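You operate a simulated robot arm through the tools that you are given. There is no shell and no other tool. Be economical: measure what you need, move in short steps, check, and stop when the job is done.

The job below is to be done with a simulated two-armed robot. You get a single attempt, and the scene is never put back.

TASK
Put the fridge tray on its runners, the gold butter pack above.
Fine: tray all the way home; pack on the middle shelf, hall side; other packs stay; door shut again.
Where things are to end (x, y in the base frame): gold butter pack within 60 mm of [1010, 80].

Only the result counts: the job must be done as asked and must still hold three seconds after the hand-in. Knocking over, shifting, dropping, spilling or breaking anything else fails it.

THE ROBOT
Two 7-joint arms with two-finger parallel grippers on one trunk, on a base that drives. Base frame: it is fixed to the floor where the robot stands at the start and does not move with it; the origin is under the middle of the robot, x ahead of it, y to its left, z up. Lengths are in mm, angles in degrees, forces in N, time in s.
The left shoulder is at the start at [60, 143, 877], the right one opposite. With the tool pointing down near the work surface each hand reaches from about 200 to 680 mm from the robot's upright axis, wherever it stands, measured 20 degrees to its own side. Places, roughly: fridge door on the hall side [900, -100, 1400]; fridge middle shelf on the hall side [1100, 100, 1200]; fridge runners slot [1100, 100, 1100]; gold butter pack [500, 1250, 1000]. Payload 1.57 kg a hand.
The TCP of each hand is the grasp point between the finger pads, 30 mm short of the fingertips. In the tool frame z runs along the fingers and y along their closing line. The gripper opens to 110 mm. The fingers are 24 mm wide and 12 mm thick; the gripper's body (48 by 112 mm) begins 78 mm behind the TCP.
Orientation is told as [roll, pitch, yaw] about the base's x, y, z axes, in that order, counted from this pose: with the fingers straight down and closing along the base's y, the tool's x points along the base's -x, its y along +y and its z along -z.

THE INTERFACE
- The arms move only by the tool apply_moves. It takes "left_moves", "right_moves" or both (then of equal length, played together; a hand with none holds still); each is a list of rows, each a list of 3 entries, a list of its own where there are three numbers: the finger opening in mm, from 0 to 110, then the shift along the tool's x, y, z in mm, then the turn, a rotation vector about the tool's x, y, z in degrees. In form: [[grip, [dx, dy, dz], [wx, wy, wz]], ...]. A call has 1 to 10 rows; each row is the pose to reach, as a shift and turn from the pose commanded when the call began, along the tool's axes at that moment. Each row takes 0.2 s and may step no farther than 50 mm and 8.6 degrees from the row before; otherwise, or with a gripper value out of range, the whole call is refused. A pose out of reach is approached as far as the arm can. The call stops where the force on the tool passes 90 N (or 10 N more than at its start, if that is more) or the arm is blocked; 0.2 s more then pass. The fingers move at their own pace (about 45 mm/s each) and stop on an object; they squeeze with about 27 N. The grip force told is the motor's: it shows also when the fingers shut on nothing. Time passes only in rows, and 0.2 s behind the last, so rows that repeat a pose let the fingers close. It gives the time, the measured TCP pose, the force on the tool (base axes), the opening and the grip force at its end, in the units of the frame above (readings bear some noise), with the torque about the TCP (base axes, N m) and any sound that the robot's microphone picked up.
- Cameras (640 x 400 px; columns grow to the right, rows downward): "scene" is now at [46, 34.5, 1505]; the picture's right is [0.42, -0.91, 0.00], its down [-0.55, -0.25, -0.80] and it looks along [0.72, 0.33, -0.61] (base axes); focal length 226 px, centre (320, 200). "left" rides on the left gripper at [70, -16, -141] in its tool frame; the picture's right is [0.23, 0.97, 0.00], its down [-0.86, 0.20, -0.48] and it looks along [-0.47, 0.11, 0.88] (tool axes); focal length 222 px, centre (320, 200). "right" rides on the right gripper at [70, 16, -141] in its tool frame; the picture's right is [-0.23, 0.97, 0.00], its down [-0.85, -0.20, -0.48] and it looks along [-0.47, -0.11, 0.88] (tool axes); focal length 222 px, centre (320, 200). There is no depth. A picture from a camera that has moved, and an enlarged one, comes with that camera's place and axes in the base frame and with its lens.
- snapshot(camera): a new picture of that camera. It takes no simulated time.
- lift_body(by): slides the trunk up (or, below 0, down) by that many mm; the arms and the scene camera ride with it, the base frame stays. It gives what a move gives, with no picture.
- drive_base(legs): drives the robot by 1 to 6 legs, each [ahead, left, turn to the left] in mm, mm and degrees, along the robot's own axes; the way and the turn of a leg run together, so that a leg with both is an arc; at most 1500 mm and 180 degrees a leg. The arms and the cameras ride along, it lands a little off, and it stops where it bumps. It gives what a move gives.
- aim_head(pan, tilt): turns the head with the scene camera to pan (to the left, within 86 degrees either way) and tilt (down, from -29 to 69), counted from straight ahead of the robot. It gives what a move gives.
- zoom(camera, box): a new picture of the part [left, top, right, bottom] of that camera's present view, enlarged. It takes no simulated time.
- sign_off(): hands the job in; it is judged then, once.

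Go step by step. Nothing tells you exact positions but the pictures and the camera data: compare them with the known pose of the tool, close in by small moves and look again before you grip or let go. The budget is 120 turns and 100 pictures, counting those below and the enlarged ones. Unless the task says otherwise, let go and move clear before handing in, and close with one line.

The tools are called after "Call:" as a command line: name --argument value ..., lists and objects as JSON in quotes. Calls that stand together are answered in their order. apply_moves: Moves the arms, as the interface text tells. Its arguments: {"type":"object","properties":{"left_moves":{"type":"array"},"right_moves":{"type":"array"}},"required":[]} The other tools are called the same way: lift_body (by) slides the trunk up or down; drive_base (legs) drives the base; aim_head (pan, tilt) turns the head that bears the scene camera; snapshot (camera) takes a picture; zoom (camera, box) takes an enlarged picture of a part of a camera's view; sign_off () hands the job in.

At the start:

```text
clock: 0.0
left_tcp_pos: [467.3, 223.7, 1000.2]
left_tool_rot: [0.0, 0.0, 0.0]
left_force: [0.0, 0.1, -0.4]
left_ft_torque: [-0.01, 0.03, 0.0]
left_grip_width: 110.1
left_finger_force: 0.2
right_tcp_pos: [590.2, -241.6, 1001.2]
right_tool_rot: [0.1, -0.1, 0.0]
right_force: [-0.3, 0.4, -0.8]
right_ft_torque: [-0.04, 0.02, 0.01]
right_grip_width: 109.9
right_finger_force: 0.0
trunk travel left (down, up): [-475.0, 115.0]
robot x, y, heading: [-1.6, -0.9, 0.2]
head pan, tilt: [24.6, 37.3]
```

scene: 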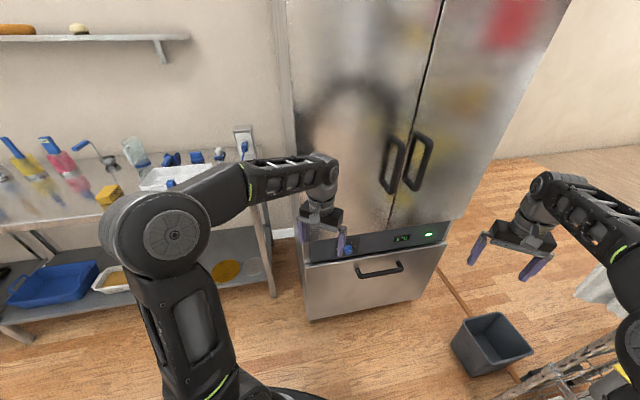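
right: 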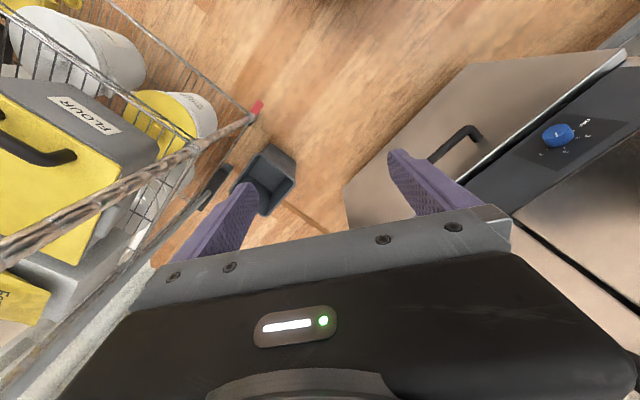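
left: 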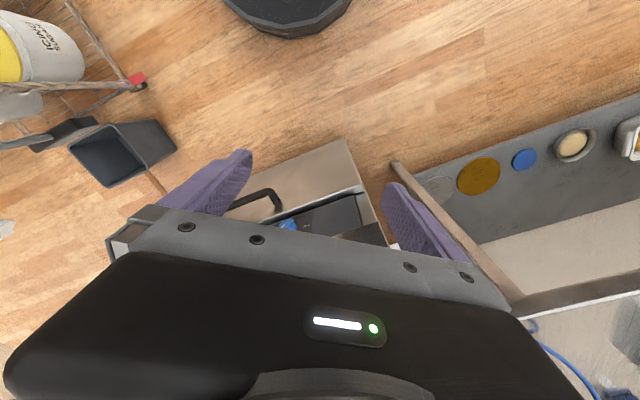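

I see a two-door fridge ahead with its handles meeting in the middle, and a bench to the left that holds a gold pack and a whitish tray. I'll look around before moving anything.

Call:
zoom --camera "scene" --box '[0, 110, 300, 300]'

Call:
aim_head --pan 0 --tilt 20

Call:
snapshot --camera "scene"

Call:
aim_head --pan 70 --tilt 30

Call:
snapshot --camera "scene"

Call:
aim_head --pan -60 --tilt 35

Call:
snapshot --camera "scene"

```text
2.11 times, centred on (150, 205) of scene
camera zoom: at [46.0, 34.5, 1505.0], right [0.42, -0.91, 0.0], down [-0.55, -0.25, -0.8], along [0.72, 0.33, -0.61], focal length 477 px, centre (678, 190)
```

zoom: 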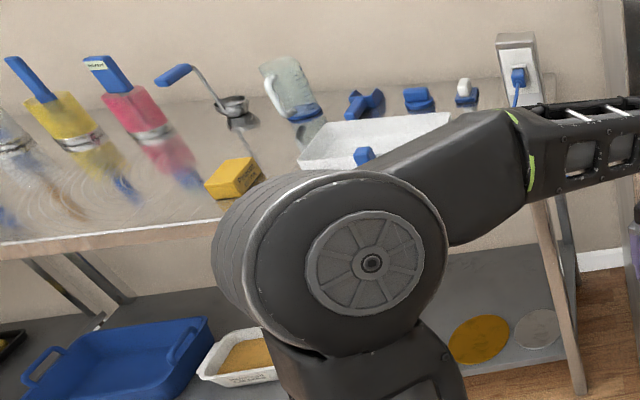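

```text
clock: 0.9
left_tcp_pos: [466.6, 223.3, 1000.8]
left_tool_rot: [-0.1, 0.0, 0.0]
left_force: [-0.5, -0.5, 0.1]
left_ft_torque: [0.01, 0.04, -0.02]
left_grip_width: 109.9
left_finger_force: 0.0
right_tcp_pos: [591.3, -242.9, 999.2]
right_tool_rot: [-0.1, 0.0, 0.1]
right_force: [-0.4, 0.0, 0.2]
right_ft_torque: [0.02, 0.01, 0.03]
right_grip_width: 109.7
right_finger_force: 0.1
trunk travel left (down, up): [-475.0, 115.0]
robot x, y, heading: [2.3, 0.8, 0.0]
head pan, tilt: [0.0, 20.0]
```

```text
95 pictures are left
camera scene: at [60.3, -1.5, 1532.3], right [0.0, -1.0, 0.0], down [-0.34, 0.0, -0.94], along [0.94, 0.0, -0.34], focal length 226 px, centre (320, 200)
```

scene: 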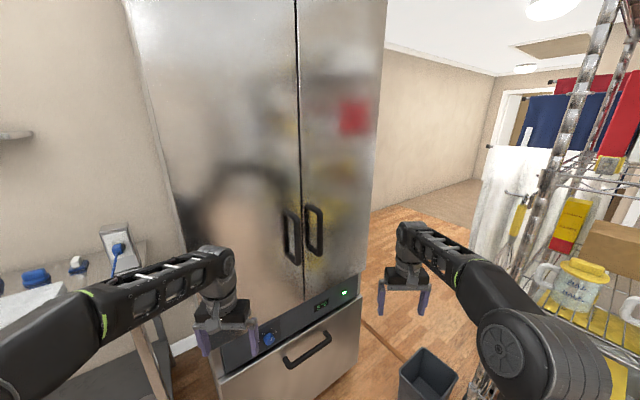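

```text
clock: 2.3
left_tcp_pos: [467.6, 223.5, 999.8]
left_tool_rot: [0.0, 0.0, 0.0]
left_force: [0.0, 0.4, -0.2]
left_ft_torque: [-0.03, -0.03, 0.01]
left_grip_width: 109.9
left_finger_force: 0.0
right_tcp_pos: [590.7, -241.4, 1000.2]
right_tool_rot: [-0.1, 0.0, 0.0]
right_force: [0.3, -0.2, 0.1]
right_ft_torque: [-0.01, 0.02, 0.0]
right_grip_width: 109.8
right_finger_force: 0.1
trunk travel left (down, up): [-475.0, 115.0]
robot x, y, heading: [0.1, -0.3, 0.2]
head pan, tilt: [70.0, 30.0]
```

```text
94 pictures are left
camera scene: at [-1.8, 83.4, 1516.3], right [0.94, -0.34, 0.0], down [-0.17, -0.47, -0.87], along [0.3, 0.81, -0.5], focal length 226 px, centre (320, 200)
```

scene: 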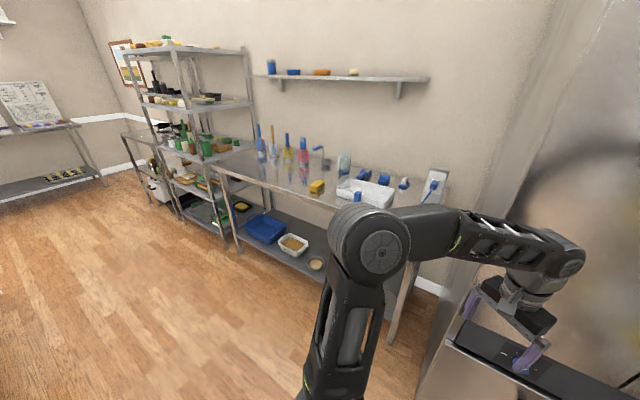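

```text
clock: 4.4
left_tcp_pos: [466.6, 223.2, 999.2]
left_tool_rot: [-0.1, 0.1, 0.0]
left_force: [-0.1, -0.6, 0.2]
left_ft_torque: [0.02, -0.02, 0.01]
left_grip_width: 110.0
left_finger_force: 0.1
right_tcp_pos: [591.8, -243.3, 999.8]
right_tool_rot: [0.0, 0.0, -0.1]
right_force: [-0.2, 0.3, -0.4]
right_ft_torque: [0.01, -0.02, -0.03]
right_grip_width: 110.2
right_finger_force: 0.1
trunk travel left (down, up): [-475.0, 115.0]
robot x, y, heading: [-1.1, -3.8, -0.4]
head pan, tilt: [-60.0, 35.0]
```

```text
93 pictures are left
camera scene: at [11.3, -77.8, 1508.5], right [-0.87, -0.5, 0.0], down [-0.29, 0.5, -0.82], along [0.41, -0.71, -0.57], focal length 226 px, centre (320, 200)
```

scene: 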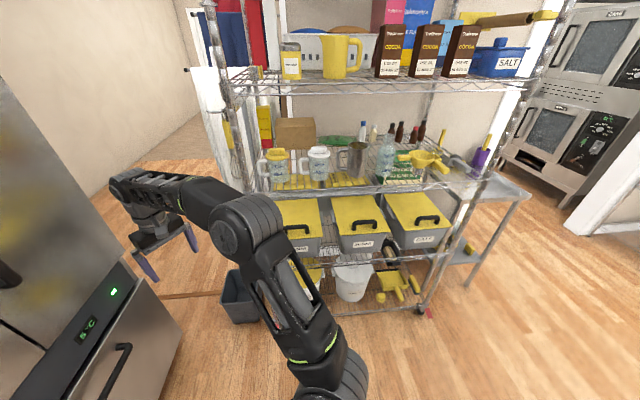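

The fridge and bench look turned about 37° to the left of my heading. I'll back off, turn to face the fridge squarely, and look again.

Call:
drive_base --legs '[[-200, 0, 0], [0, 0, 37]]'

Call:
aim_head --pan -30 --tilt 25

Call:
snapshot --camera "scene"

Call:
aim_head --pan 35 --tilt 30

Call:
snapshot --camera "scene"

```text
clock: 7.8
left_tcp_pos: [37.7, 459.0, 998.5]
left_tool_rot: [0.0, 0.0, 36.6]
left_force: [0.5, -0.4, -0.1]
left_ft_torque: [0.0, 0.01, -0.02]
left_grip_width: 109.9
left_finger_force: 0.1
right_tcp_pos: [414.3, 157.6, 1000.5]
right_tool_rot: [0.1, 0.0, 36.6]
right_force: [0.6, 0.9, 0.0]
right_ft_torque: [0.0, 0.0, 0.01]
right_grip_width: 110.0
right_finger_force: 0.0
trunk travel left (down, up): [-475.0, 115.0]
robot x, y, heading: [-205.3, 2.1, 36.4]
head pan, tilt: [-60.0, 35.0]
```

```text
clock: 8.7
left_tcp_pos: [37.3, 458.2, 999.9]
left_tool_rot: [0.0, 0.1, 36.7]
left_force: [0.7, 0.0, -0.8]
left_ft_torque: [-0.01, 0.02, 0.0]
left_grip_width: 110.1
left_finger_force: 0.1
right_tcp_pos: [415.0, 157.5, 999.1]
right_tool_rot: [0.0, 0.0, 36.7]
right_force: [-0.1, 0.1, 0.3]
right_ft_torque: [0.01, -0.02, 0.04]
right_grip_width: 110.3
right_finger_force: 0.1
trunk travel left (down, up): [-475.0, 115.0]
robot x, y, heading: [-204.4, 4.2, 36.5]
head pan, tilt: [-30.0, 25.0]
```

```text
92 pictures are left
camera scene: at [-138.7, -8.6, 1524.3], right [0.11, -0.99, 0.0], down [-0.42, -0.05, -0.91], along [0.9, 0.1, -0.42], focal length 226 px, centre (320, 200)
```

scene: 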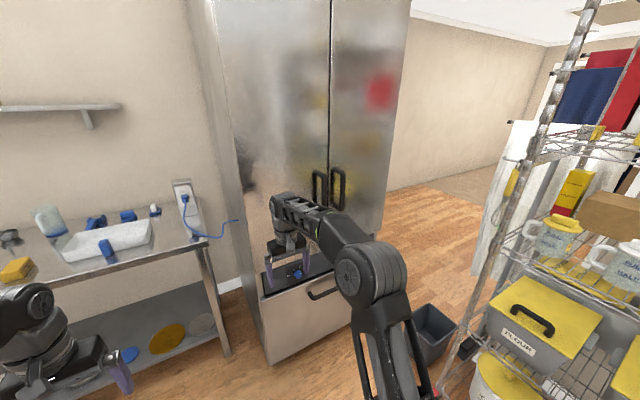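

```text
clock: 10.1
left_tcp_pos: [37.6, 459.7, 1000.5]
left_tool_rot: [0.0, 0.0, 36.6]
left_force: [0.7, -0.3, 0.6]
left_ft_torque: [-0.01, 0.03, -0.02]
left_grip_width: 109.9
left_finger_force: 0.1
right_tcp_pos: [415.0, 159.2, 1000.4]
right_tool_rot: [0.0, 0.0, 36.4]
right_force: [0.2, -0.8, -0.2]
right_ft_torque: [0.01, -0.03, 0.02]
right_grip_width: 110.1
right_finger_force: 0.1
trunk travel left (down, up): [-475.0, 115.0]
robot x, y, heading: [-204.0, 0.1, 36.6]
head pan, tilt: [35.0, 30.0]
```

```text
91 pictures are left
camera scene: at [-201.7, 66.7, 1516.3], right [0.95, -0.32, 0.0], down [-0.16, -0.47, -0.87], along [0.27, 0.82, -0.5], focal length 226 px, centre (320, 200)
```

scene: 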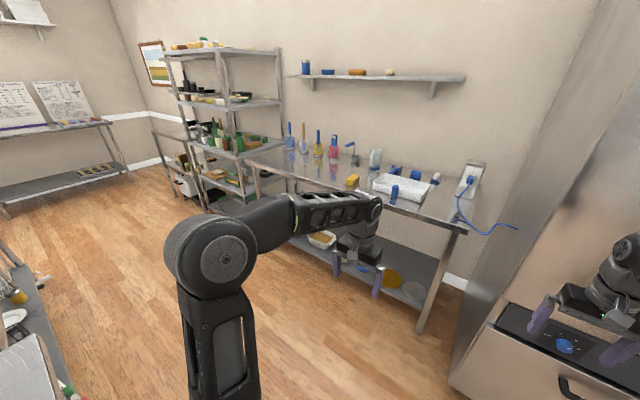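

Now the white box on the bench end may be the tray; I zoom in on it and on the fridge front.

Call:
zoom --camera "scene" --box '[330, 130, 490, 230]'

Call:
aim_head --pan -20 --tilt 15

Call:
zoom --camera "scene" --box '[180, 100, 500, 300]'

```text
4.00 times, centred on (410, 180) of scene
camera zoom: at [-201.7, 66.7, 1516.3], right [0.95, -0.32, 0.0], down [-0.16, -0.47, -0.87], along [0.27, 0.82, -0.5], focal length 906 px, centre (-40, 280)
```

zoom: 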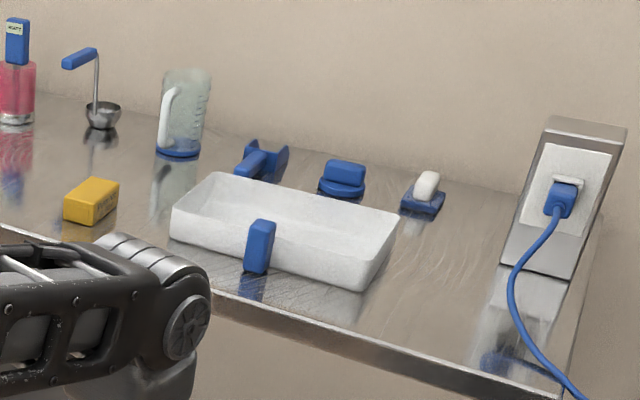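

```text
clock: 11.3
left_tcp_pos: [37.5, 458.4, 999.4]
left_tool_rot: [-0.1, -0.1, 36.6]
left_force: [0.0, 0.3, 0.2]
left_ft_torque: [0.04, 0.01, 0.02]
left_grip_width: 109.9
left_finger_force: 0.2
right_tcp_pos: [415.7, 159.2, 999.9]
right_tool_rot: [0.0, 0.1, 36.7]
right_force: [-0.2, -0.4, -0.1]
right_ft_torque: [0.0, 0.0, 0.01]
right_grip_width: 109.9
right_finger_force: 0.1
trunk travel left (down, up): [-475.0, 115.0]
robot x, y, heading: [-204.4, 0.4, 36.8]
head pan, tilt: [-20.0, 15.0]
```

```text
2.00 times, centred on (340, 200) of scene
camera zoom: at [-140.7, 7.7, 1540.5], right [0.29, -0.96, 0.0], down [-0.25, -0.07, -0.97], along [0.93, 0.28, -0.26], focal length 453 px, centre (280, 200)
```

zoom: 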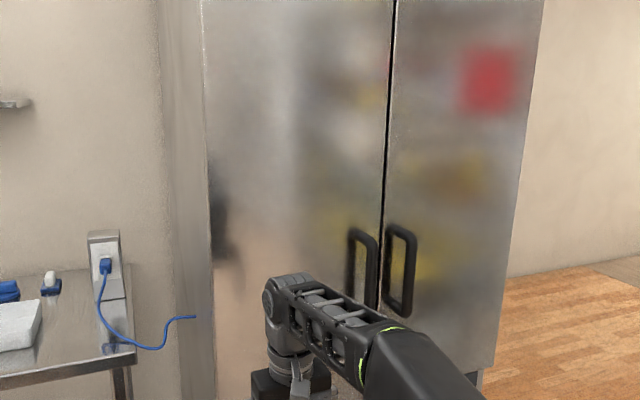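

The tray seems to be the white one with a blue grip on its front; the pack lies left of it. First the door: I shift right in front of it, raise the trunk and swing the right hand to point forward.

Call:
drive_base --legs '[[0, -400, 0]]'

Call:
lift_body --by 110

Call:
apply_moves --right_moves '[[110, [5, 0, -10], [0, -8.5, 0]], [110, [10, 0, -20], [0, -17, 0]], [110, [15, 0, -30], [0, -25.5, 0]], [110, [20, 0, -40], [0, -34, 0]], [110, [25, 0, -50], [0, -42.5, 0]], [110, [30, 0, -60], [0, -51, 0]], [110, [35, 0, -70], [0, -59.5, 0]], [110, [40, 0, -80], [0, -68, 0]], [110, [45, 0, -90], [0, -76.5, 0]], [110, [50, 0, -100], [0, -85, 0]]]'

Call:
snapshot --camera "scene"

```text
clock: 13.8
left_tcp_pos: [283.5, 128.8, 998.7]
left_tool_rot: [0.0, -0.1, 36.6]
left_force: [-0.1, 0.1, 0.1]
left_ft_torque: [0.02, 0.02, 0.01]
left_grip_width: 110.4
left_finger_force: 0.0
right_tcp_pos: [658.5, -172.3, 1001.0]
right_tool_rot: [-0.1, 0.1, 36.5]
right_force: [0.4, 0.9, 0.9]
right_ft_torque: [0.05, 0.0, 0.01]
right_grip_width: 110.1
right_finger_force: 0.1
trunk travel left (down, up): [-475.0, 115.0]
robot x, y, heading: [38.1, -328.4, 36.3]
head pan, tilt: [-20.0, 15.0]
```

```text
clock: 15.3
left_tcp_pos: [283.1, 130.1, 1110.4]
left_tool_rot: [-0.1, 0.0, 36.5]
left_force: [-0.1, 0.7, 0.1]
left_ft_torque: [-0.02, 0.02, -0.03]
left_grip_width: 110.1
left_finger_force: 0.0
right_tcp_pos: [658.6, -171.8, 1110.0]
right_tool_rot: [0.0, -0.1, 36.4]
right_force: [-1.1, -0.3, 0.9]
right_ft_torque: [0.0, 0.02, 0.0]
right_grip_width: 110.1
right_finger_force: 0.1
trunk travel left (down, up): [-585.0, 5.0]
robot x, y, heading: [36.8, -327.3, 36.5]
head pan, tilt: [-20.0, 15.0]
```

```text
clock: 17.5
left_tcp_pos: [284.4, 125.9, 1111.0]
left_tool_rot: [0.2, -0.1, 36.4]
left_force: [1.5, -1.4, 0.9]
left_ft_torque: [0.08, 0.02, -0.01]
left_grip_width: 110.2
left_finger_force: 0.0
right_tcp_pos: [621.2, -205.5, 1209.6]
right_tool_rot: [1.5, -85.2, 34.9]
right_force: [-0.3, 1.3, -0.3]
right_ft_torque: [-0.04, -0.01, -0.05]
right_grip_width: 110.1
right_finger_force: 0.1
trunk travel left (down, up): [-585.0, 5.0]
robot x, y, heading: [39.2, -325.9, 36.4]
head pan, tilt: [-20.0, 15.0]
```

```text
88 pictures are left
camera scene: at [105.3, -325.8, 1650.5], right [0.28, -0.96, 0.0], down [-0.25, -0.07, -0.97], along [0.93, 0.27, -0.26], focal length 226 px, centre (320, 200)
```

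scene: 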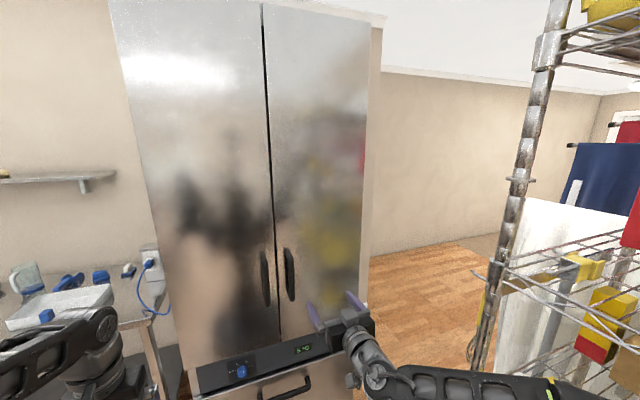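

Triangulating puts the hall-side handle bar near (814, 6), z about 1140, with the door front at roughly 50 mm behind it. I drive closer and level the right hand.

Call:
drive_base --legs '[[190, 0, 0]]'

Call:
apply_moves --right_moves '[[110, [30, 20, 0], [0, -5, 0]], [110, [60, 45, 0], [0, -5, 0]], [110, [60, 45, 0], [0, -5, 0]]]'

Call:
aim_head --pan -15 --tilt 40

Call:
snapshot --camera "scene"

Call:
snapshot --camera "right"

```text
clock: 19.0
left_tcp_pos: [437.1, 243.1, 1108.2]
left_tool_rot: [0.0, 0.0, 36.4]
left_force: [0.6, 0.7, -0.3]
left_ft_torque: [-0.01, 0.04, 0.04]
left_grip_width: 110.0
left_finger_force: 0.0
right_tcp_pos: [772.2, -88.9, 1209.8]
right_tool_rot: [-0.1, -85.0, 36.5]
right_force: [0.5, 0.4, -0.3]
right_ft_torque: [0.03, -0.05, 0.0]
right_grip_width: 109.9
right_finger_force: 0.0
trunk travel left (down, up): [-585.0, 5.0]
robot x, y, heading: [193.0, -214.6, 36.4]
head pan, tilt: [-20.0, 15.0]
```

```text
clock: 20.0
left_tcp_pos: [516.7, 192.3, 1097.4]
left_tool_rot: [-1.0, 1.2, 29.1]
left_force: [1.5, -0.3, -0.7]
left_ft_torque: [0.14, 0.22, 0.0]
left_grip_width: 110.1
left_finger_force: 0.0
right_tcp_pos: [794.3, -141.3, 1201.0]
right_tool_rot: [-85.7, -85.5, 116.7]
right_force: [-0.7, 1.8, 0.1]
right_ft_torque: [-0.02, 0.0, -0.13]
right_grip_width: 110.3
right_finger_force: 0.0
right hand out of reach, approached as far as the arm can: row 1, 2, 3
trunk travel left (down, up): [-585.0, 5.0]
robot x, y, heading: [205.1, -255.3, 29.1]
head pan, tilt: [-20.0, 15.0]
stopped in row 3 (right hand): the arm was blocked; the commanded pose is now the measured one
```

```text
clock: 20.9
left_tcp_pos: [507.9, 191.5, 1105.7]
left_tool_rot: [-0.5, 0.4, 30.8]
left_force: [0.9, 0.2, -0.7]
left_ft_torque: [-0.02, 0.06, 0.0]
left_grip_width: 110.1
left_finger_force: 0.1
right_tcp_pos: [799.5, -143.3, 1207.4]
right_tool_rot: [-94.3, -86.0, 125.5]
right_force: [0.1, 0.0, 0.1]
right_ft_torque: [-0.01, 0.05, -0.01]
right_grip_width: 109.8
right_finger_force: 0.1
trunk travel left (down, up): [-585.0, 5.0]
robot x, y, heading: [216.1, -252.3, 30.4]
head pan, tilt: [-15.0, 40.0]
```

```text
87 pictures are left
camera scene: at [226.6, -172.6, 1619.9], right [0.27, -0.96, 0.05], down [-0.6, -0.21, -0.77], along [0.76, 0.18, -0.63], focal length 226 px, centre (320, 200)
```

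scene: 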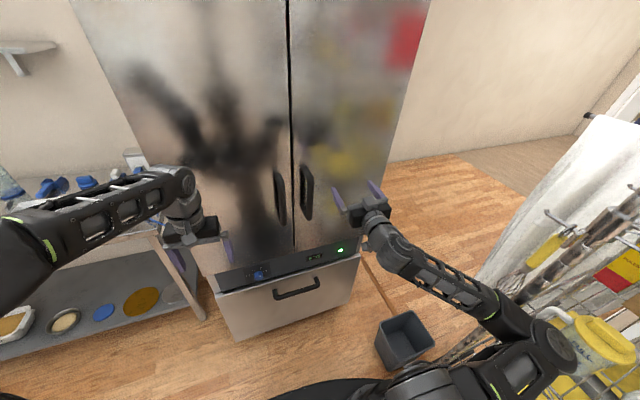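

```text
86 pictures are left
camera right: at [672.4, -207.8, 1135.1], right [-0.51, 0.84, 0.16], down [-0.34, -0.37, 0.86], along [0.79, 0.39, 0.48], focal length 222 px, centre (320, 200)
```

right: 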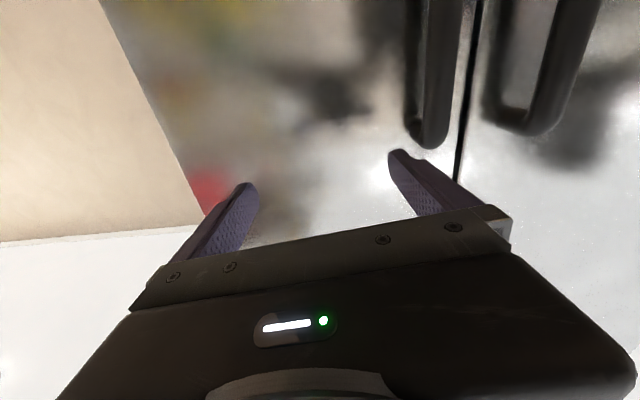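

The arm was blocked and the base got twisted; the right elbow may be against the rack. I look right before doing anything else.

Call:
aim_head --pan -70 --tilt 45

Call:
snapshot --camera "scene"

```text
clock: 22.1
left_tcp_pos: [504.6, 193.5, 1108.4]
left_tool_rot: [-0.4, 0.1, 31.1]
left_force: [0.1, -0.2, -0.3]
left_ft_torque: [0.01, -0.02, -0.06]
left_grip_width: 110.2
left_finger_force: 0.0
right_tcp_pos: [800.5, -143.3, 1206.4]
right_tool_rot: [-92.5, -86.1, 123.6]
right_force: [-0.1, -0.2, 1.1]
right_ft_torque: [0.01, 0.02, 0.0]
right_grip_width: 110.0
right_finger_force: 0.0
trunk travel left (down, up): [-585.0, 5.0]
robot x, y, heading: [219.1, -252.8, 30.8]
head pan, tilt: [-70.0, 45.0]
```

```text
85 pictures are left
camera scene: at [206.0, -248.9, 1615.6], right [-0.63, -0.78, 0.02], down [-0.53, 0.41, -0.74], along [0.57, -0.48, -0.67], focal length 226 px, centre (320, 200)
```

scene: 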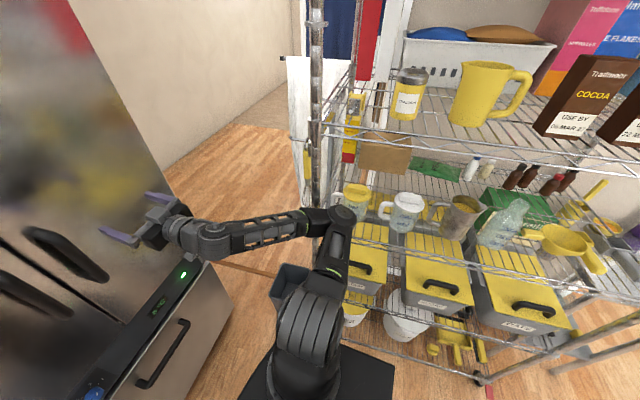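

Nothing on the rack seems toppled, but the elbow is at its shelf edge. I slide left away from the rack and straighten the heading.

Call:
drive_base --legs '[[0, 170, 0]]'

Call:
snapshot --camera "scene"

```text
clock: 22.9
left_tcp_pos: [536.4, 160.6, 1112.4]
left_tool_rot: [3.8, -0.3, 34.8]
left_force: [-2.0, -0.1, 1.5]
left_ft_torque: [0.06, -0.09, -0.02]
left_grip_width: 109.8
left_finger_force: 0.1
right_tcp_pos: [854.7, -163.4, 1182.5]
right_tool_rot: [-89.4, -86.0, 123.0]
right_force: [0.0, -0.6, -0.8]
right_ft_torque: [-0.04, -0.01, 0.03]
right_grip_width: 110.0
right_finger_force: 0.1
trunk travel left (down, up): [-585.0, 5.0]
robot x, y, heading: [242.0, -230.0, 34.5]
head pan, tilt: [-70.0, 45.0]
stopped in leg 1: the robot was blocked; the commanded pose is now the measured one
```

```text
84 pictures are left
camera scene: at [223.0, -230.2, 1614.5], right [-0.58, -0.81, 0.01], down [-0.55, 0.38, -0.74], along [0.6, -0.44, -0.67], focal length 226 px, centre (320, 200)
```

scene: 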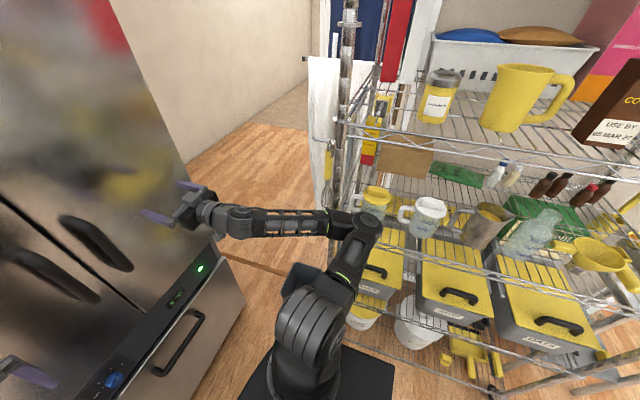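

The drive was blocked again. I zoom on the elbow to see what it touches.

Call:
zoom --camera "scene" --box '[240, 130, 440, 330]'

Call:
snapshot --camera "right"

Call:
snapshot --camera "left"

```text
2.00 times, centred on (340, 230) of scene
camera zoom: at [223.0, -230.2, 1614.5], right [-0.58, -0.81, 0.01], down [-0.55, 0.38, -0.74], along [0.6, -0.44, -0.67], focal length 453 px, centre (280, 140)
```

zoom: 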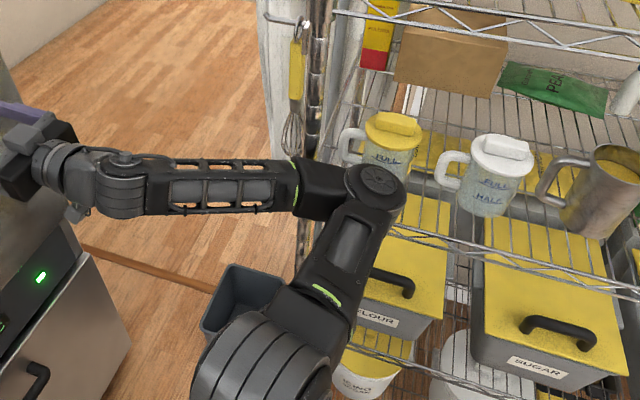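

```text
82 pictures are left
camera right: at [729.3, -232.3, 1112.7], right [-0.55, 0.82, 0.16], down [-0.32, -0.38, 0.87], along [0.77, 0.42, 0.47], focal length 222 px, centre (320, 200)
```

right: 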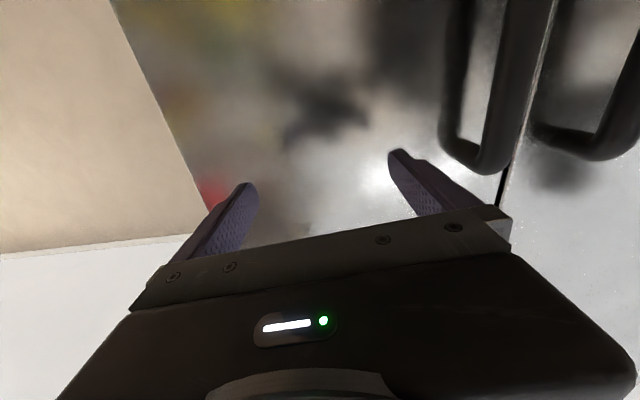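

```text
81 pictures are left
camera left: at [494.1, 99.3, 1251.5], right [-0.74, 0.67, 0.06], down [0.6, 0.62, 0.5], along [0.29, 0.41, -0.87], focal length 222 px, centre (320, 200)
```

left: 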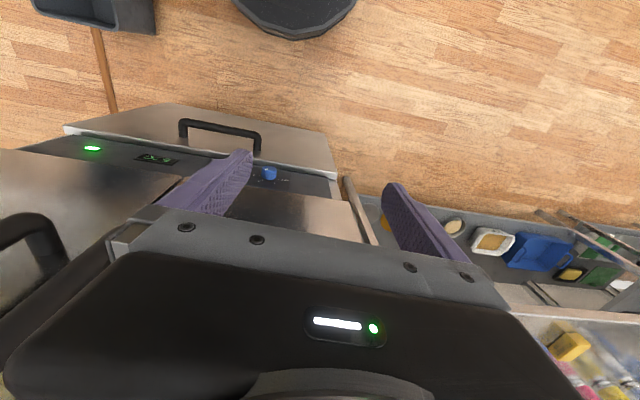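

The elbow sits inside the rack front, above the middle shelf, and it seems hooked. I look closer at the contact.

Call:
zoom --camera "scene" --box '[320, 150, 420, 250]'

Call:
aim_head --pan -82 --tilt 40

Call:
snapshot --camera "scene"

```text
4.00 times, centred on (370, 200) of scene
camera zoom: at [223.0, -230.2, 1614.5], right [-0.58, -0.81, 0.01], down [-0.55, 0.38, -0.74], along [0.6, -0.44, -0.67], focal length 906 px, centre (120, 200)
```

zoom: 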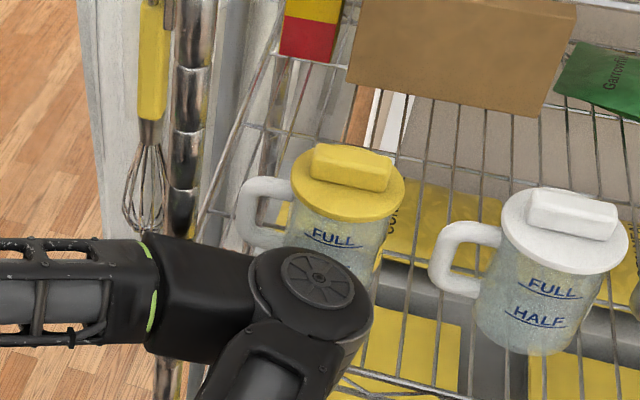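

```text
clock: 23.6
left_tcp_pos: [541.9, 160.8, 1110.1]
left_tool_rot: [3.7, -0.1, 34.2]
left_force: [0.6, -0.1, 0.2]
left_ft_torque: [0.05, 0.04, -0.01]
left_grip_width: 109.9
left_finger_force: 0.1
right_tcp_pos: [854.7, -164.0, 1183.5]
right_tool_rot: [-88.9, -86.0, 122.2]
right_force: [0.1, 0.2, -0.4]
right_ft_torque: [0.01, -0.01, -0.01]
right_grip_width: 110.0
right_finger_force: 0.1
trunk travel left (down, up): [-585.0, 5.0]
robot x, y, heading: [241.5, -233.5, 33.9]
head pan, tilt: [-82.0, 40.0]
```

```text
79 pictures are left
camera scene: at [217.1, -241.6, 1622.5], right [-0.74, -0.67, 0.01], down [-0.41, 0.44, -0.8], along [0.53, -0.6, -0.6], focal length 226 px, centre (320, 200)
```

scene: 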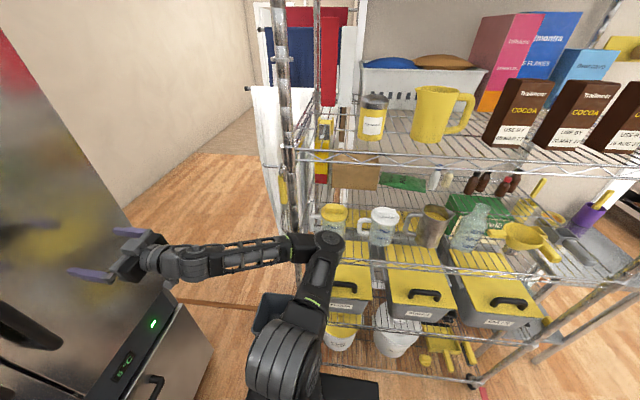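

The post stands just ahead of the elbow, and the robot is leaning a few degrees. I try a small back-and-left step to free the elbow.

Call:
drive_base --legs '[[-30, 30, 0]]'

Call:
snapshot --camera "scene"

```text
clock: 24.3
left_tcp_pos: [566.7, 122.4, 1105.6]
left_tool_rot: [8.0, -0.8, 37.4]
left_force: [0.2, 0.9, 0.5]
left_ft_torque: [-0.02, -0.03, -0.01]
left_grip_width: 109.8
left_finger_force: 0.0
right_tcp_pos: [900.0, -196.8, 1150.5]
right_tool_rot: [-97.1, -88.6, 131.8]
right_force: [0.2, -0.5, -0.6]
right_ft_torque: [0.01, -0.06, 0.02]
right_grip_width: 110.2
right_finger_force: 0.1
trunk travel left (down, up): [-585.0, 5.0]
robot x, y, heading: [238.3, -216.5, 37.1]
head pan, tilt: [-82.0, 40.0]
stopped in leg 1: the robot was blocked; the commanded pose is now the measured one
```

```text
78 pictures are left
camera scene: at [213.9, -224.4, 1616.8], right [-0.71, -0.71, 0.0], down [-0.42, 0.42, -0.8], along [0.57, -0.57, -0.6], focal length 226 px, centre (320, 200)
```

scene: 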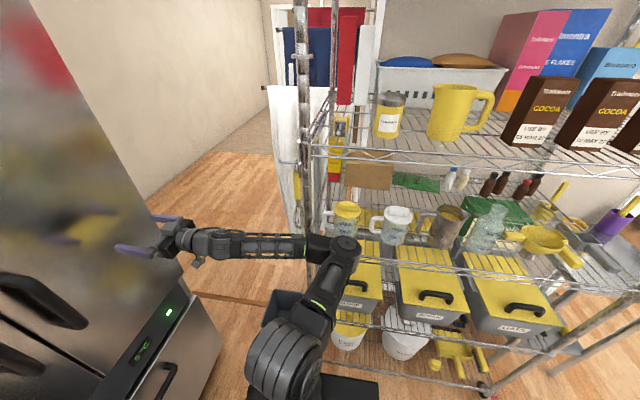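

The readings suggest the body is being twisted against something. I look straight ahead and to the left to understand how it stands.

Call:
aim_head --pan 0 --tilt 55

Call:
snapshot --camera "scene"

Call:
aim_head --pan -86 --tilt 69

Call:
snapshot --camera "scene"

```text
clock: 25.9
left_tcp_pos: [563.1, 120.4, 1106.4]
left_tool_rot: [8.0, -0.6, 37.2]
left_force: [-0.5, 0.0, 0.3]
left_ft_torque: [0.0, 0.0, 0.02]
left_grip_width: 110.0
left_finger_force: 0.2
right_tcp_pos: [894.4, -190.8, 1152.0]
right_tool_rot: [-104.6, -88.9, 140.2]
right_force: [0.7, 0.3, 0.3]
right_ft_torque: [0.05, -0.02, -0.02]
right_grip_width: 110.0
right_finger_force: 0.0
trunk travel left (down, up): [-585.0, 5.0]
robot x, y, heading: [235.5, -216.4, 36.5]
head pan, tilt: [0.0, 55.0]
```

```text
77 pictures are left
camera scene: at [212.1, -124.8, 1593.4], right [0.6, -0.8, 0.06], down [-0.63, -0.52, -0.57], along [0.49, 0.31, -0.82], focal length 226 px, centre (320, 200)
```

scene: 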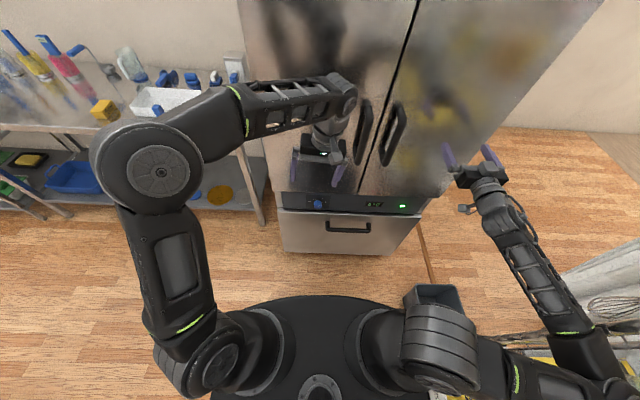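

```text
clock: 27.5
left_tcp_pos: [563.7, 120.8, 1106.8]
left_tool_rot: [7.8, -0.6, 37.1]
left_force: [0.2, 0.1, 0.3]
left_ft_torque: [-0.01, 0.0, 0.01]
left_grip_width: 110.1
left_finger_force: 0.0
right_tcp_pos: [893.5, -190.1, 1153.7]
right_tool_rot: [-108.0, -88.8, 143.7]
right_force: [-0.6, 0.3, -1.1]
right_ft_torque: [0.0, -0.01, 0.02]
right_grip_width: 109.9
right_finger_force: 0.0
trunk travel left (down, up): [-585.0, 5.0]
robot x, y, heading: [234.9, -215.1, 36.8]
head pan, tilt: [-85.9, 68.8]
```

```text
76 pictures are left
camera scene: at [191.6, -211.6, 1581.4], right [-0.76, -0.65, 0.0], down [-0.6, 0.69, -0.42], along [0.27, -0.32, -0.91], focal length 226 px, centre (320, 200)
```

scene: 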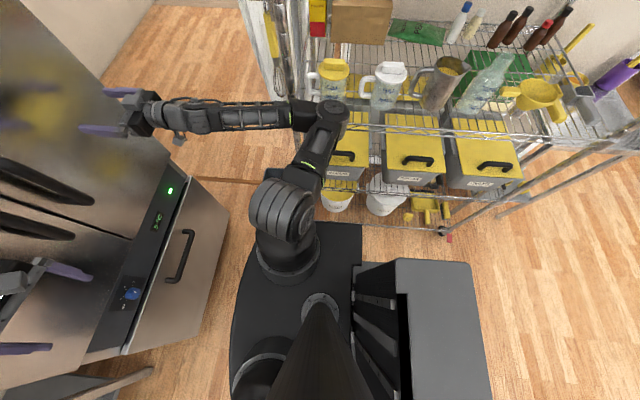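

The elbow appears to rest on the middle-shelf rail and prop the robot up. I raise the right hand in small steps to lift it off.

Call:
apply_moves --right_moves '[[110, [-15, 0, 0], [0, 0, 0]], [110, [-30, 0, 0], [0, 0, 0]], [110, [-45, 0, 0], [0, 0, 0]]]'

Call:
snapshot --camera "scene"

```text
clock: 27.8
left_tcp_pos: [587.3, 103.2, 1104.4]
left_tool_rot: [9.1, -1.7, 38.2]
left_force: [-0.4, -0.6, 0.5]
left_ft_torque: [-0.01, 0.02, -0.02]
left_grip_width: 109.9
left_finger_force: 0.1
right_tcp_pos: [916.2, -203.5, 1140.1]
right_tool_rot: [105.7, -88.6, -69.4]
right_force: [-0.1, -1.0, 0.1]
right_ft_torque: [0.01, -0.04, 0.07]
right_grip_width: 109.9
right_finger_force: 0.0
trunk travel left (down, up): [-585.0, 5.0]
robot x, y, heading: [235.5, -207.1, 38.0]
head pan, tilt: [-85.9, 68.8]
stopped in row 1 (right hand): the arm was blocked; the commanded pose is now the measured one
```

```text
75 pictures are left
camera scene: at [190.9, -198.5, 1584.4], right [-0.74, -0.67, 0.0], down [-0.61, 0.67, -0.42], along [0.28, -0.31, -0.91], focal length 226 px, centre (320, 200)
```

scene: 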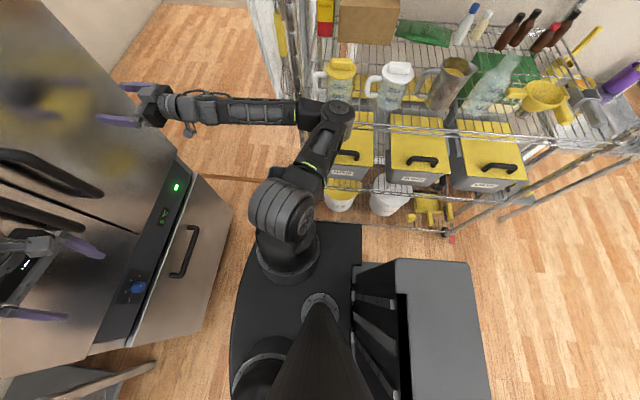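

Raising did not help. I try drawing the hand left instead, which should pull the elbow in toward the body.

Call:
apply_moves --right_moves '[[110, [0, 25, 0], [0, 0, 0]], [110, [0, 50, 0], [0, 0, 0]], [110, [0, 75, 0], [0, 0, 0]], [110, [0, 100, 0], [0, 0, 0]]]'

Call:
snapshot --camera "scene"

```text
clock: 28.1
left_tcp_pos: [622.2, 75.4, 1094.6]
left_tool_rot: [8.8, -3.5, 38.4]
left_force: [1.1, -1.1, -0.3]
left_ft_torque: [0.01, 0.1, -0.01]
left_grip_width: 110.0
left_finger_force: 0.1
right_tcp_pos: [934.1, -213.7, 1114.4]
right_tool_rot: [88.3, -86.7, -51.3]
right_force: [1.1, -0.5, -1.5]
right_ft_torque: [0.08, -0.13, 0.06]
right_grip_width: 109.9
right_finger_force: 0.0
trunk travel left (down, up): [-585.0, 5.0]
robot x, y, heading: [236.7, -198.1, 38.7]
head pan, tilt: [-85.9, 68.8]
stopped in row 1 (right hand): the arm was blocked; the commanded pose is now the measured one
```

```text
74 pictures are left
camera scene: at [192.3, -184.2, 1583.7], right [-0.74, -0.68, 0.01], down [-0.62, 0.67, -0.42], along [0.28, -0.31, -0.91], focal length 226 px, centre (320, 200)
```

scene: 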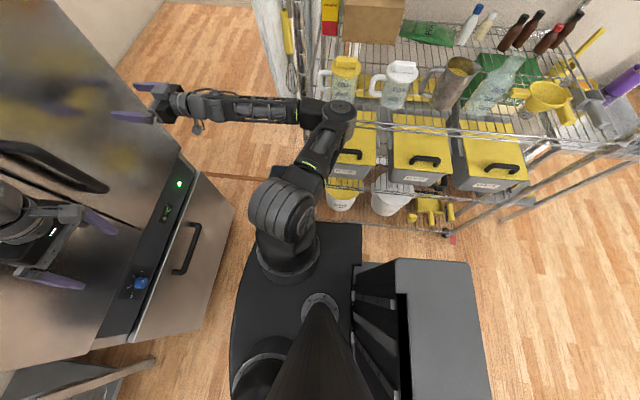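

Each try drifts both hands right while the head reads otherwise. I take a level view ahead to see the robot's true lean.

Call:
aim_head --pan 0 --tilt 10

Call:
snapshot --camera "scene"

Call:
aim_head --pan -80 --tilt 20

Call:
snapshot --camera "scene"

```text
clock: 29.8
left_tcp_pos: [619.0, 73.8, 1094.7]
left_tool_rot: [8.6, -3.6, 38.6]
left_force: [0.1, 1.3, 0.2]
left_ft_torque: [0.02, 0.02, 0.02]
left_grip_width: 110.0
left_finger_force: 0.1
right_tcp_pos: [935.2, -214.4, 1112.1]
right_tool_rot: [85.8, -86.5, -48.9]
right_force: [-0.6, 0.4, 0.4]
right_ft_torque: [0.03, -0.04, -0.01]
right_grip_width: 110.0
right_finger_force: 0.1
trunk travel left (down, up): [-585.0, 5.0]
robot x, y, heading: [242.8, -202.5, 39.1]
head pan, tilt: [0.0, 10.0]
```

```text
73 pictures are left
camera scene: at [218.2, -82.6, 1662.8], right [0.63, -0.78, 0.07], down [-0.09, -0.16, -0.98], along [0.77, 0.61, -0.17], focal length 226 px, centre (320, 200)
```

scene: 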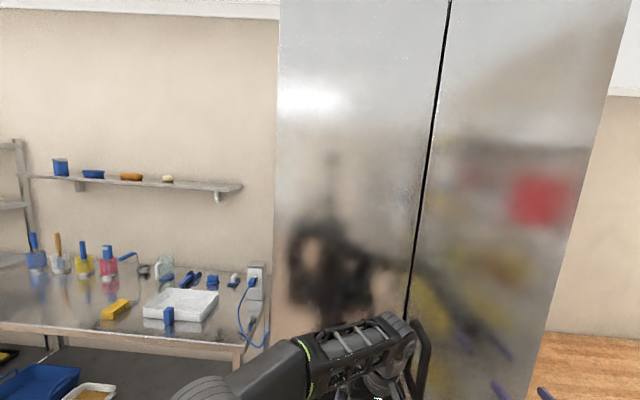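

```text
clock: 31.3
left_tcp_pos: [620.1, 73.7, 1092.6]
left_tool_rot: [8.6, -3.6, 38.7]
left_force: [-0.2, -0.4, 0.5]
left_ft_torque: [-0.01, -0.04, 0.01]
left_grip_width: 109.9
left_finger_force: 0.0
right_tcp_pos: [934.9, -213.2, 1112.1]
right_tool_rot: [86.6, -86.6, -49.6]
right_force: [0.0, 0.7, 0.5]
right_ft_torque: [0.01, -0.01, 0.02]
right_grip_width: 109.8
right_finger_force: 0.1
trunk travel left (down, up): [-585.0, 5.0]
robot x, y, heading: [242.4, -200.3, 38.8]
head pan, tilt: [-80.0, 20.0]
```

```text
72 pictures are left
camera scene: at [216.7, -203.1, 1652.4], right [-0.66, -0.75, 0.01], down [-0.22, 0.18, -0.96], along [0.72, -0.63, -0.28], focal length 226 px, centre (320, 200)
```

scene: 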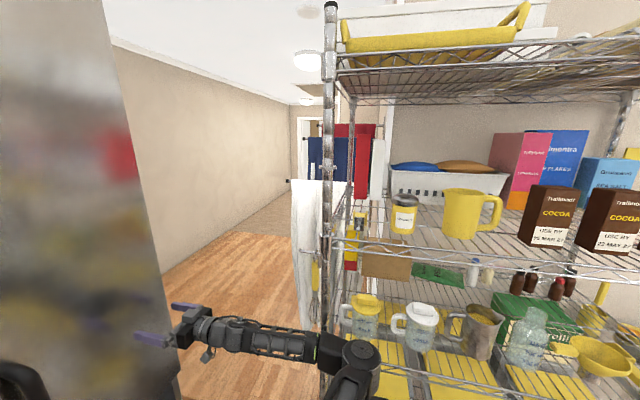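

The body leans about 4° left, with the right arm braced on the rack's corner post. The elbow can leave backward along the rack front, so I try a short reverse.

Call:
drive_base --legs '[[-60, 0, 0]]'

Call:
snapshot --camera "scene"

```text
clock: 32.0
left_tcp_pos: [686.3, 21.9, 1050.3]
left_tool_rot: [8.9, -7.2, 39.1]
left_force: [2.6, 1.2, 0.8]
left_ft_torque: [-0.14, 0.28, 0.01]
left_grip_width: 109.9
left_finger_force: 0.1
right_tcp_pos: [992.6, -222.1, 1049.8]
right_tool_rot: [86.2, -81.2, -45.0]
right_force: [6.8, -1.4, -1.3]
right_ft_torque: [0.1, -0.2, 0.55]
right_grip_width: 110.0
right_finger_force: 0.0
trunk travel left (down, up): [-585.0, 5.0]
robot x, y, heading: [239.7, -178.1, 42.2]
head pan, tilt: [-80.0, 20.0]
stopped in leg 1: the robot was blocked; the commanded pose is now the measured one
```

```text
71 pictures are left
camera scene: at [234.6, -192.0, 1650.5], right [-0.61, -0.79, 0.01], down [-0.24, 0.17, -0.96], along [0.75, -0.59, -0.29], focal length 226 px, centre (320, 200)
```

scene: 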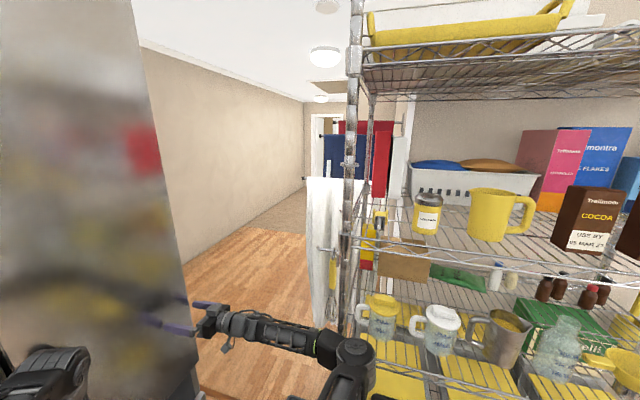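

Oddly, each blocked drive shifts the hands opposite to the drive direction. I test a small drive to the right to see whether this unwinds it.

Call:
drive_base --legs '[[20, -40, 0]]'

Call:
snapshot --camera "scene"

```text
clock: 32.7
left_tcp_pos: [739.8, -23.5, 1013.2]
left_tool_rot: [7.4, -10.1, 38.1]
left_force: [0.5, 3.0, 3.3]
left_ft_torque: [-0.46, 0.14, 0.0]
left_grip_width: 110.5
left_finger_force: 0.1
right_tcp_pos: [1015.3, -230.9, 1023.8]
right_tool_rot: [104.4, -77.0, -56.1]
right_force: [-167.2, -127.3, 25.7]
right_ft_torque: [3.83, -0.23, 12.42]
right_grip_width: 110.2
right_finger_force: 0.7
trunk travel left (down, up): [-585.0, 5.0]
robot x, y, heading: [245.6, -165.2, 43.0]
head pan, tilt: [-80.0, 20.0]
stopped in leg 1: the robot was blocked; the commanded pose is now the measured one
```

```text
70 pictures are left
camera scene: at [246.9, -199.6, 1648.5], right [-0.6, -0.8, 0.01], down [-0.25, 0.18, -0.95], along [0.76, -0.57, -0.3], focal length 226 px, centre (320, 200)
```

scene: 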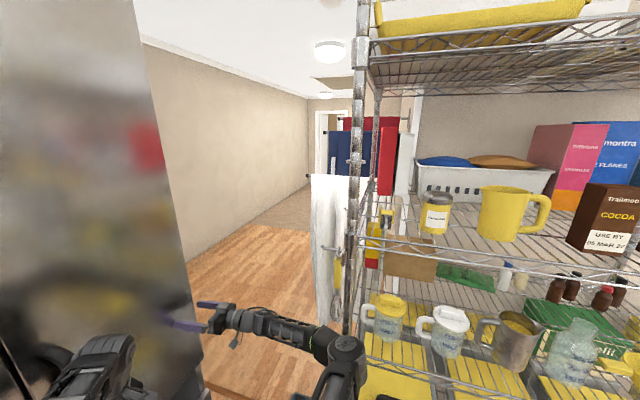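

The hands keep drifting right at every command, and the right fingers now press the door. I command both hands back and left together to relieve it.

Call:
apply_moves --right_moves '[[110, [-10, 30, -35], [0, 0, 0]], [110, [-20, 60, -70], [0, 0, 0]], [110, [-30, 90, -105], [0, 0, 0]]]' --left_moves '[[110, [15, 40, -10], [0, 0, 0]], [110, [30, 80, -20], [0, 0, 0]], [110, [45, 120, -30], [0, 0, 0]]]'

Call:
snapshot --camera "scene"

```text
clock: 33.0
left_tcp_pos: [758.0, -29.8, 1010.6]
left_tool_rot: [6.1, -11.9, 38.7]
left_force: [-3.0, 4.2, 4.3]
left_ft_torque: [-0.45, -0.22, -0.08]
left_grip_width: 109.9
left_finger_force: 0.0
right_tcp_pos: [1020.6, -234.0, 1014.7]
right_tool_rot: [110.5, -74.9, -59.6]
right_force: [-107.3, -57.3, 30.8]
right_ft_torque: [3.06, 0.75, 8.24]
right_grip_width: 110.3
right_finger_force: 0.4
trunk travel left (down, up): [-585.0, 5.0]
robot x, y, heading: [239.2, -160.2, 43.6]
head pan, tilt: [-80.0, 20.0]
stopped in row 1 (right hand): the force on the tool passed its limit at 284 N (the readings are from after the stop); the commanded pose is now the measured one
```

```text
69 pictures are left
camera scene: at [254.8, -204.1, 1645.6], right [-0.59, -0.8, 0.0], down [-0.25, 0.18, -0.95], along [0.76, -0.56, -0.31], focal length 226 px, centre (320, 200)
```

scene: 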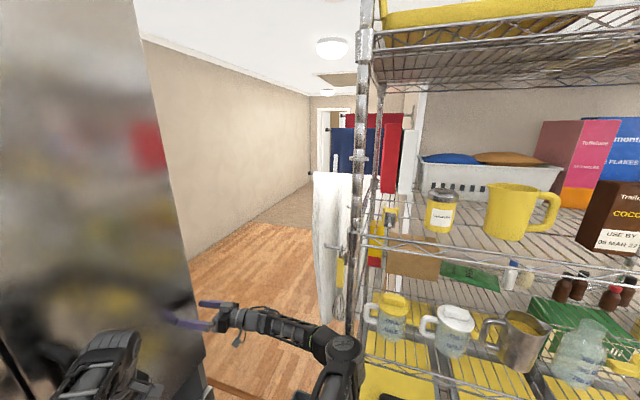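

That reduced the drift. I repeat, pulling the right hand mainly straight back off the door.

Call:
apply_moves --right_moves '[[110, [-5, 5, -48], [0, 0, 0]], [110, [-10, 10, -96], [0, 0, 0]]]' --left_moves '[[110, [35, 30, -15], [0, 0, 0]], [110, [70, 60, -30], [0, 0, 0]]]'

Call:
apply_moves --right_moves '[[110, [-5, 5, -48], [0, 0, 0]], [110, [-10, 10, -96], [0, 0, 0]]]' --left_moves '[[110, [35, 30, -15], [0, 0, 0]], [110, [70, 60, -30], [0, 0, 0]]]'

Call:
snapshot --camera "scene"

```text
clock: 33.8
left_tcp_pos: [677.4, 17.1, 1031.8]
left_tool_rot: [9.0, -9.2, 42.5]
left_force: [-0.6, 0.3, 0.0]
left_ft_torque: [0.02, -0.03, 0.0]
left_grip_width: 110.3
left_finger_force: 0.0
right_tcp_pos: [992.4, -226.0, 1008.0]
right_tool_rot: [104.6, -74.2, -51.7]
right_force: [-0.5, 0.5, -0.7]
right_ft_torque: [-0.02, -0.03, -0.04]
right_grip_width: 109.8
right_finger_force: 0.0
trunk travel left (down, up): [-585.0, 5.0]
robot x, y, heading: [264.4, -147.6, 47.5]
head pan, tilt: [-80.0, 20.0]
stopped in row 2 (left hand): the arm was blocked; the commanded pose is now the measured one
```

```text
clock: 34.6
left_tcp_pos: [596.8, 18.3, 1060.7]
left_tool_rot: [8.9, -9.2, 45.3]
left_force: [-0.2, 0.1, -0.2]
left_ft_torque: [-0.01, -0.04, -0.03]
left_grip_width: 110.0
left_finger_force: 0.1
right_tcp_pos: [952.4, -259.3, 1014.2]
right_tool_rot: [106.1, -73.7, -49.5]
right_force: [0.1, 1.1, -0.2]
right_ft_torque: [-0.04, -0.03, -0.04]
right_grip_width: 110.0
right_finger_force: 0.0
trunk travel left (down, up): [-585.0, 5.0]
robot x, y, heading: [278.7, -147.3, 50.2]
head pan, tilt: [-80.0, 20.0]
stopped in row 2 (left hand): the arm was blocked; the commanded pose is now the measured one
```

```text
68 pictures are left
camera scene: at [332.8, -194.4, 1645.2], right [-0.5, -0.87, 0.01], down [-0.29, 0.15, -0.94], along [0.82, -0.47, -0.33], focal length 226 px, centre (320, 200)
```

scene: 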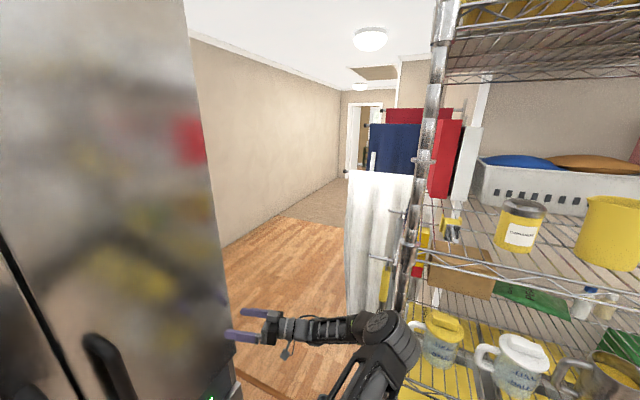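

That worked: the body is nearly upright and the elbow has come out past the post. Now I bring both hands left toward the body in small steps.

Call:
apply_moves --right_moves '[[110, [0, 40, 0], [0, 0, 0]], [110, [0, 80, 0], [0, 0, 0]], [110, [0, 120, 0], [0, 0, 0]]]' --left_moves '[[110, [0, 45, 0], [0, 0, 0]], [110, [0, 90, 0], [0, 0, 0]], [110, [0, 135, 0], [0, 0, 0]]]'

Call:
snapshot --camera "scene"

```text
clock: 35.4
left_tcp_pos: [502.8, 87.8, 1084.3]
left_tool_rot: [9.6, -9.6, 44.4]
left_force: [0.4, -0.1, 0.0]
left_ft_torque: [0.02, 0.0, -0.03]
left_grip_width: 110.1
left_finger_force: 0.0
right_tcp_pos: [855.9, -226.5, 1042.6]
right_tool_rot: [106.3, -73.5, -50.8]
right_force: [0.4, 0.2, 0.1]
right_ft_torque: [-0.02, 0.01, 0.0]
right_grip_width: 110.1
right_finger_force: 0.0
trunk travel left (down, up): [-585.0, 5.0]
robot x, y, heading: [280.4, -153.0, 49.7]
head pan, tilt: [-80.0, 20.0]
```

```text
67 pictures are left
camera scene: at [334.7, -220.2, 1643.8], right [-0.51, -0.86, 0.0], down [-0.29, 0.17, -0.94], along [0.81, -0.48, -0.34], focal length 226 px, centre (320, 200)
```

scene: 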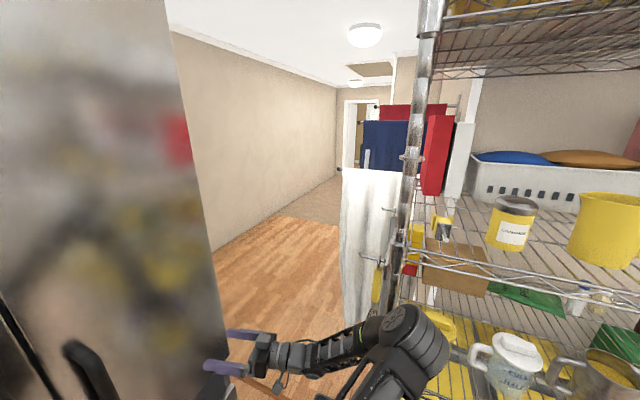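

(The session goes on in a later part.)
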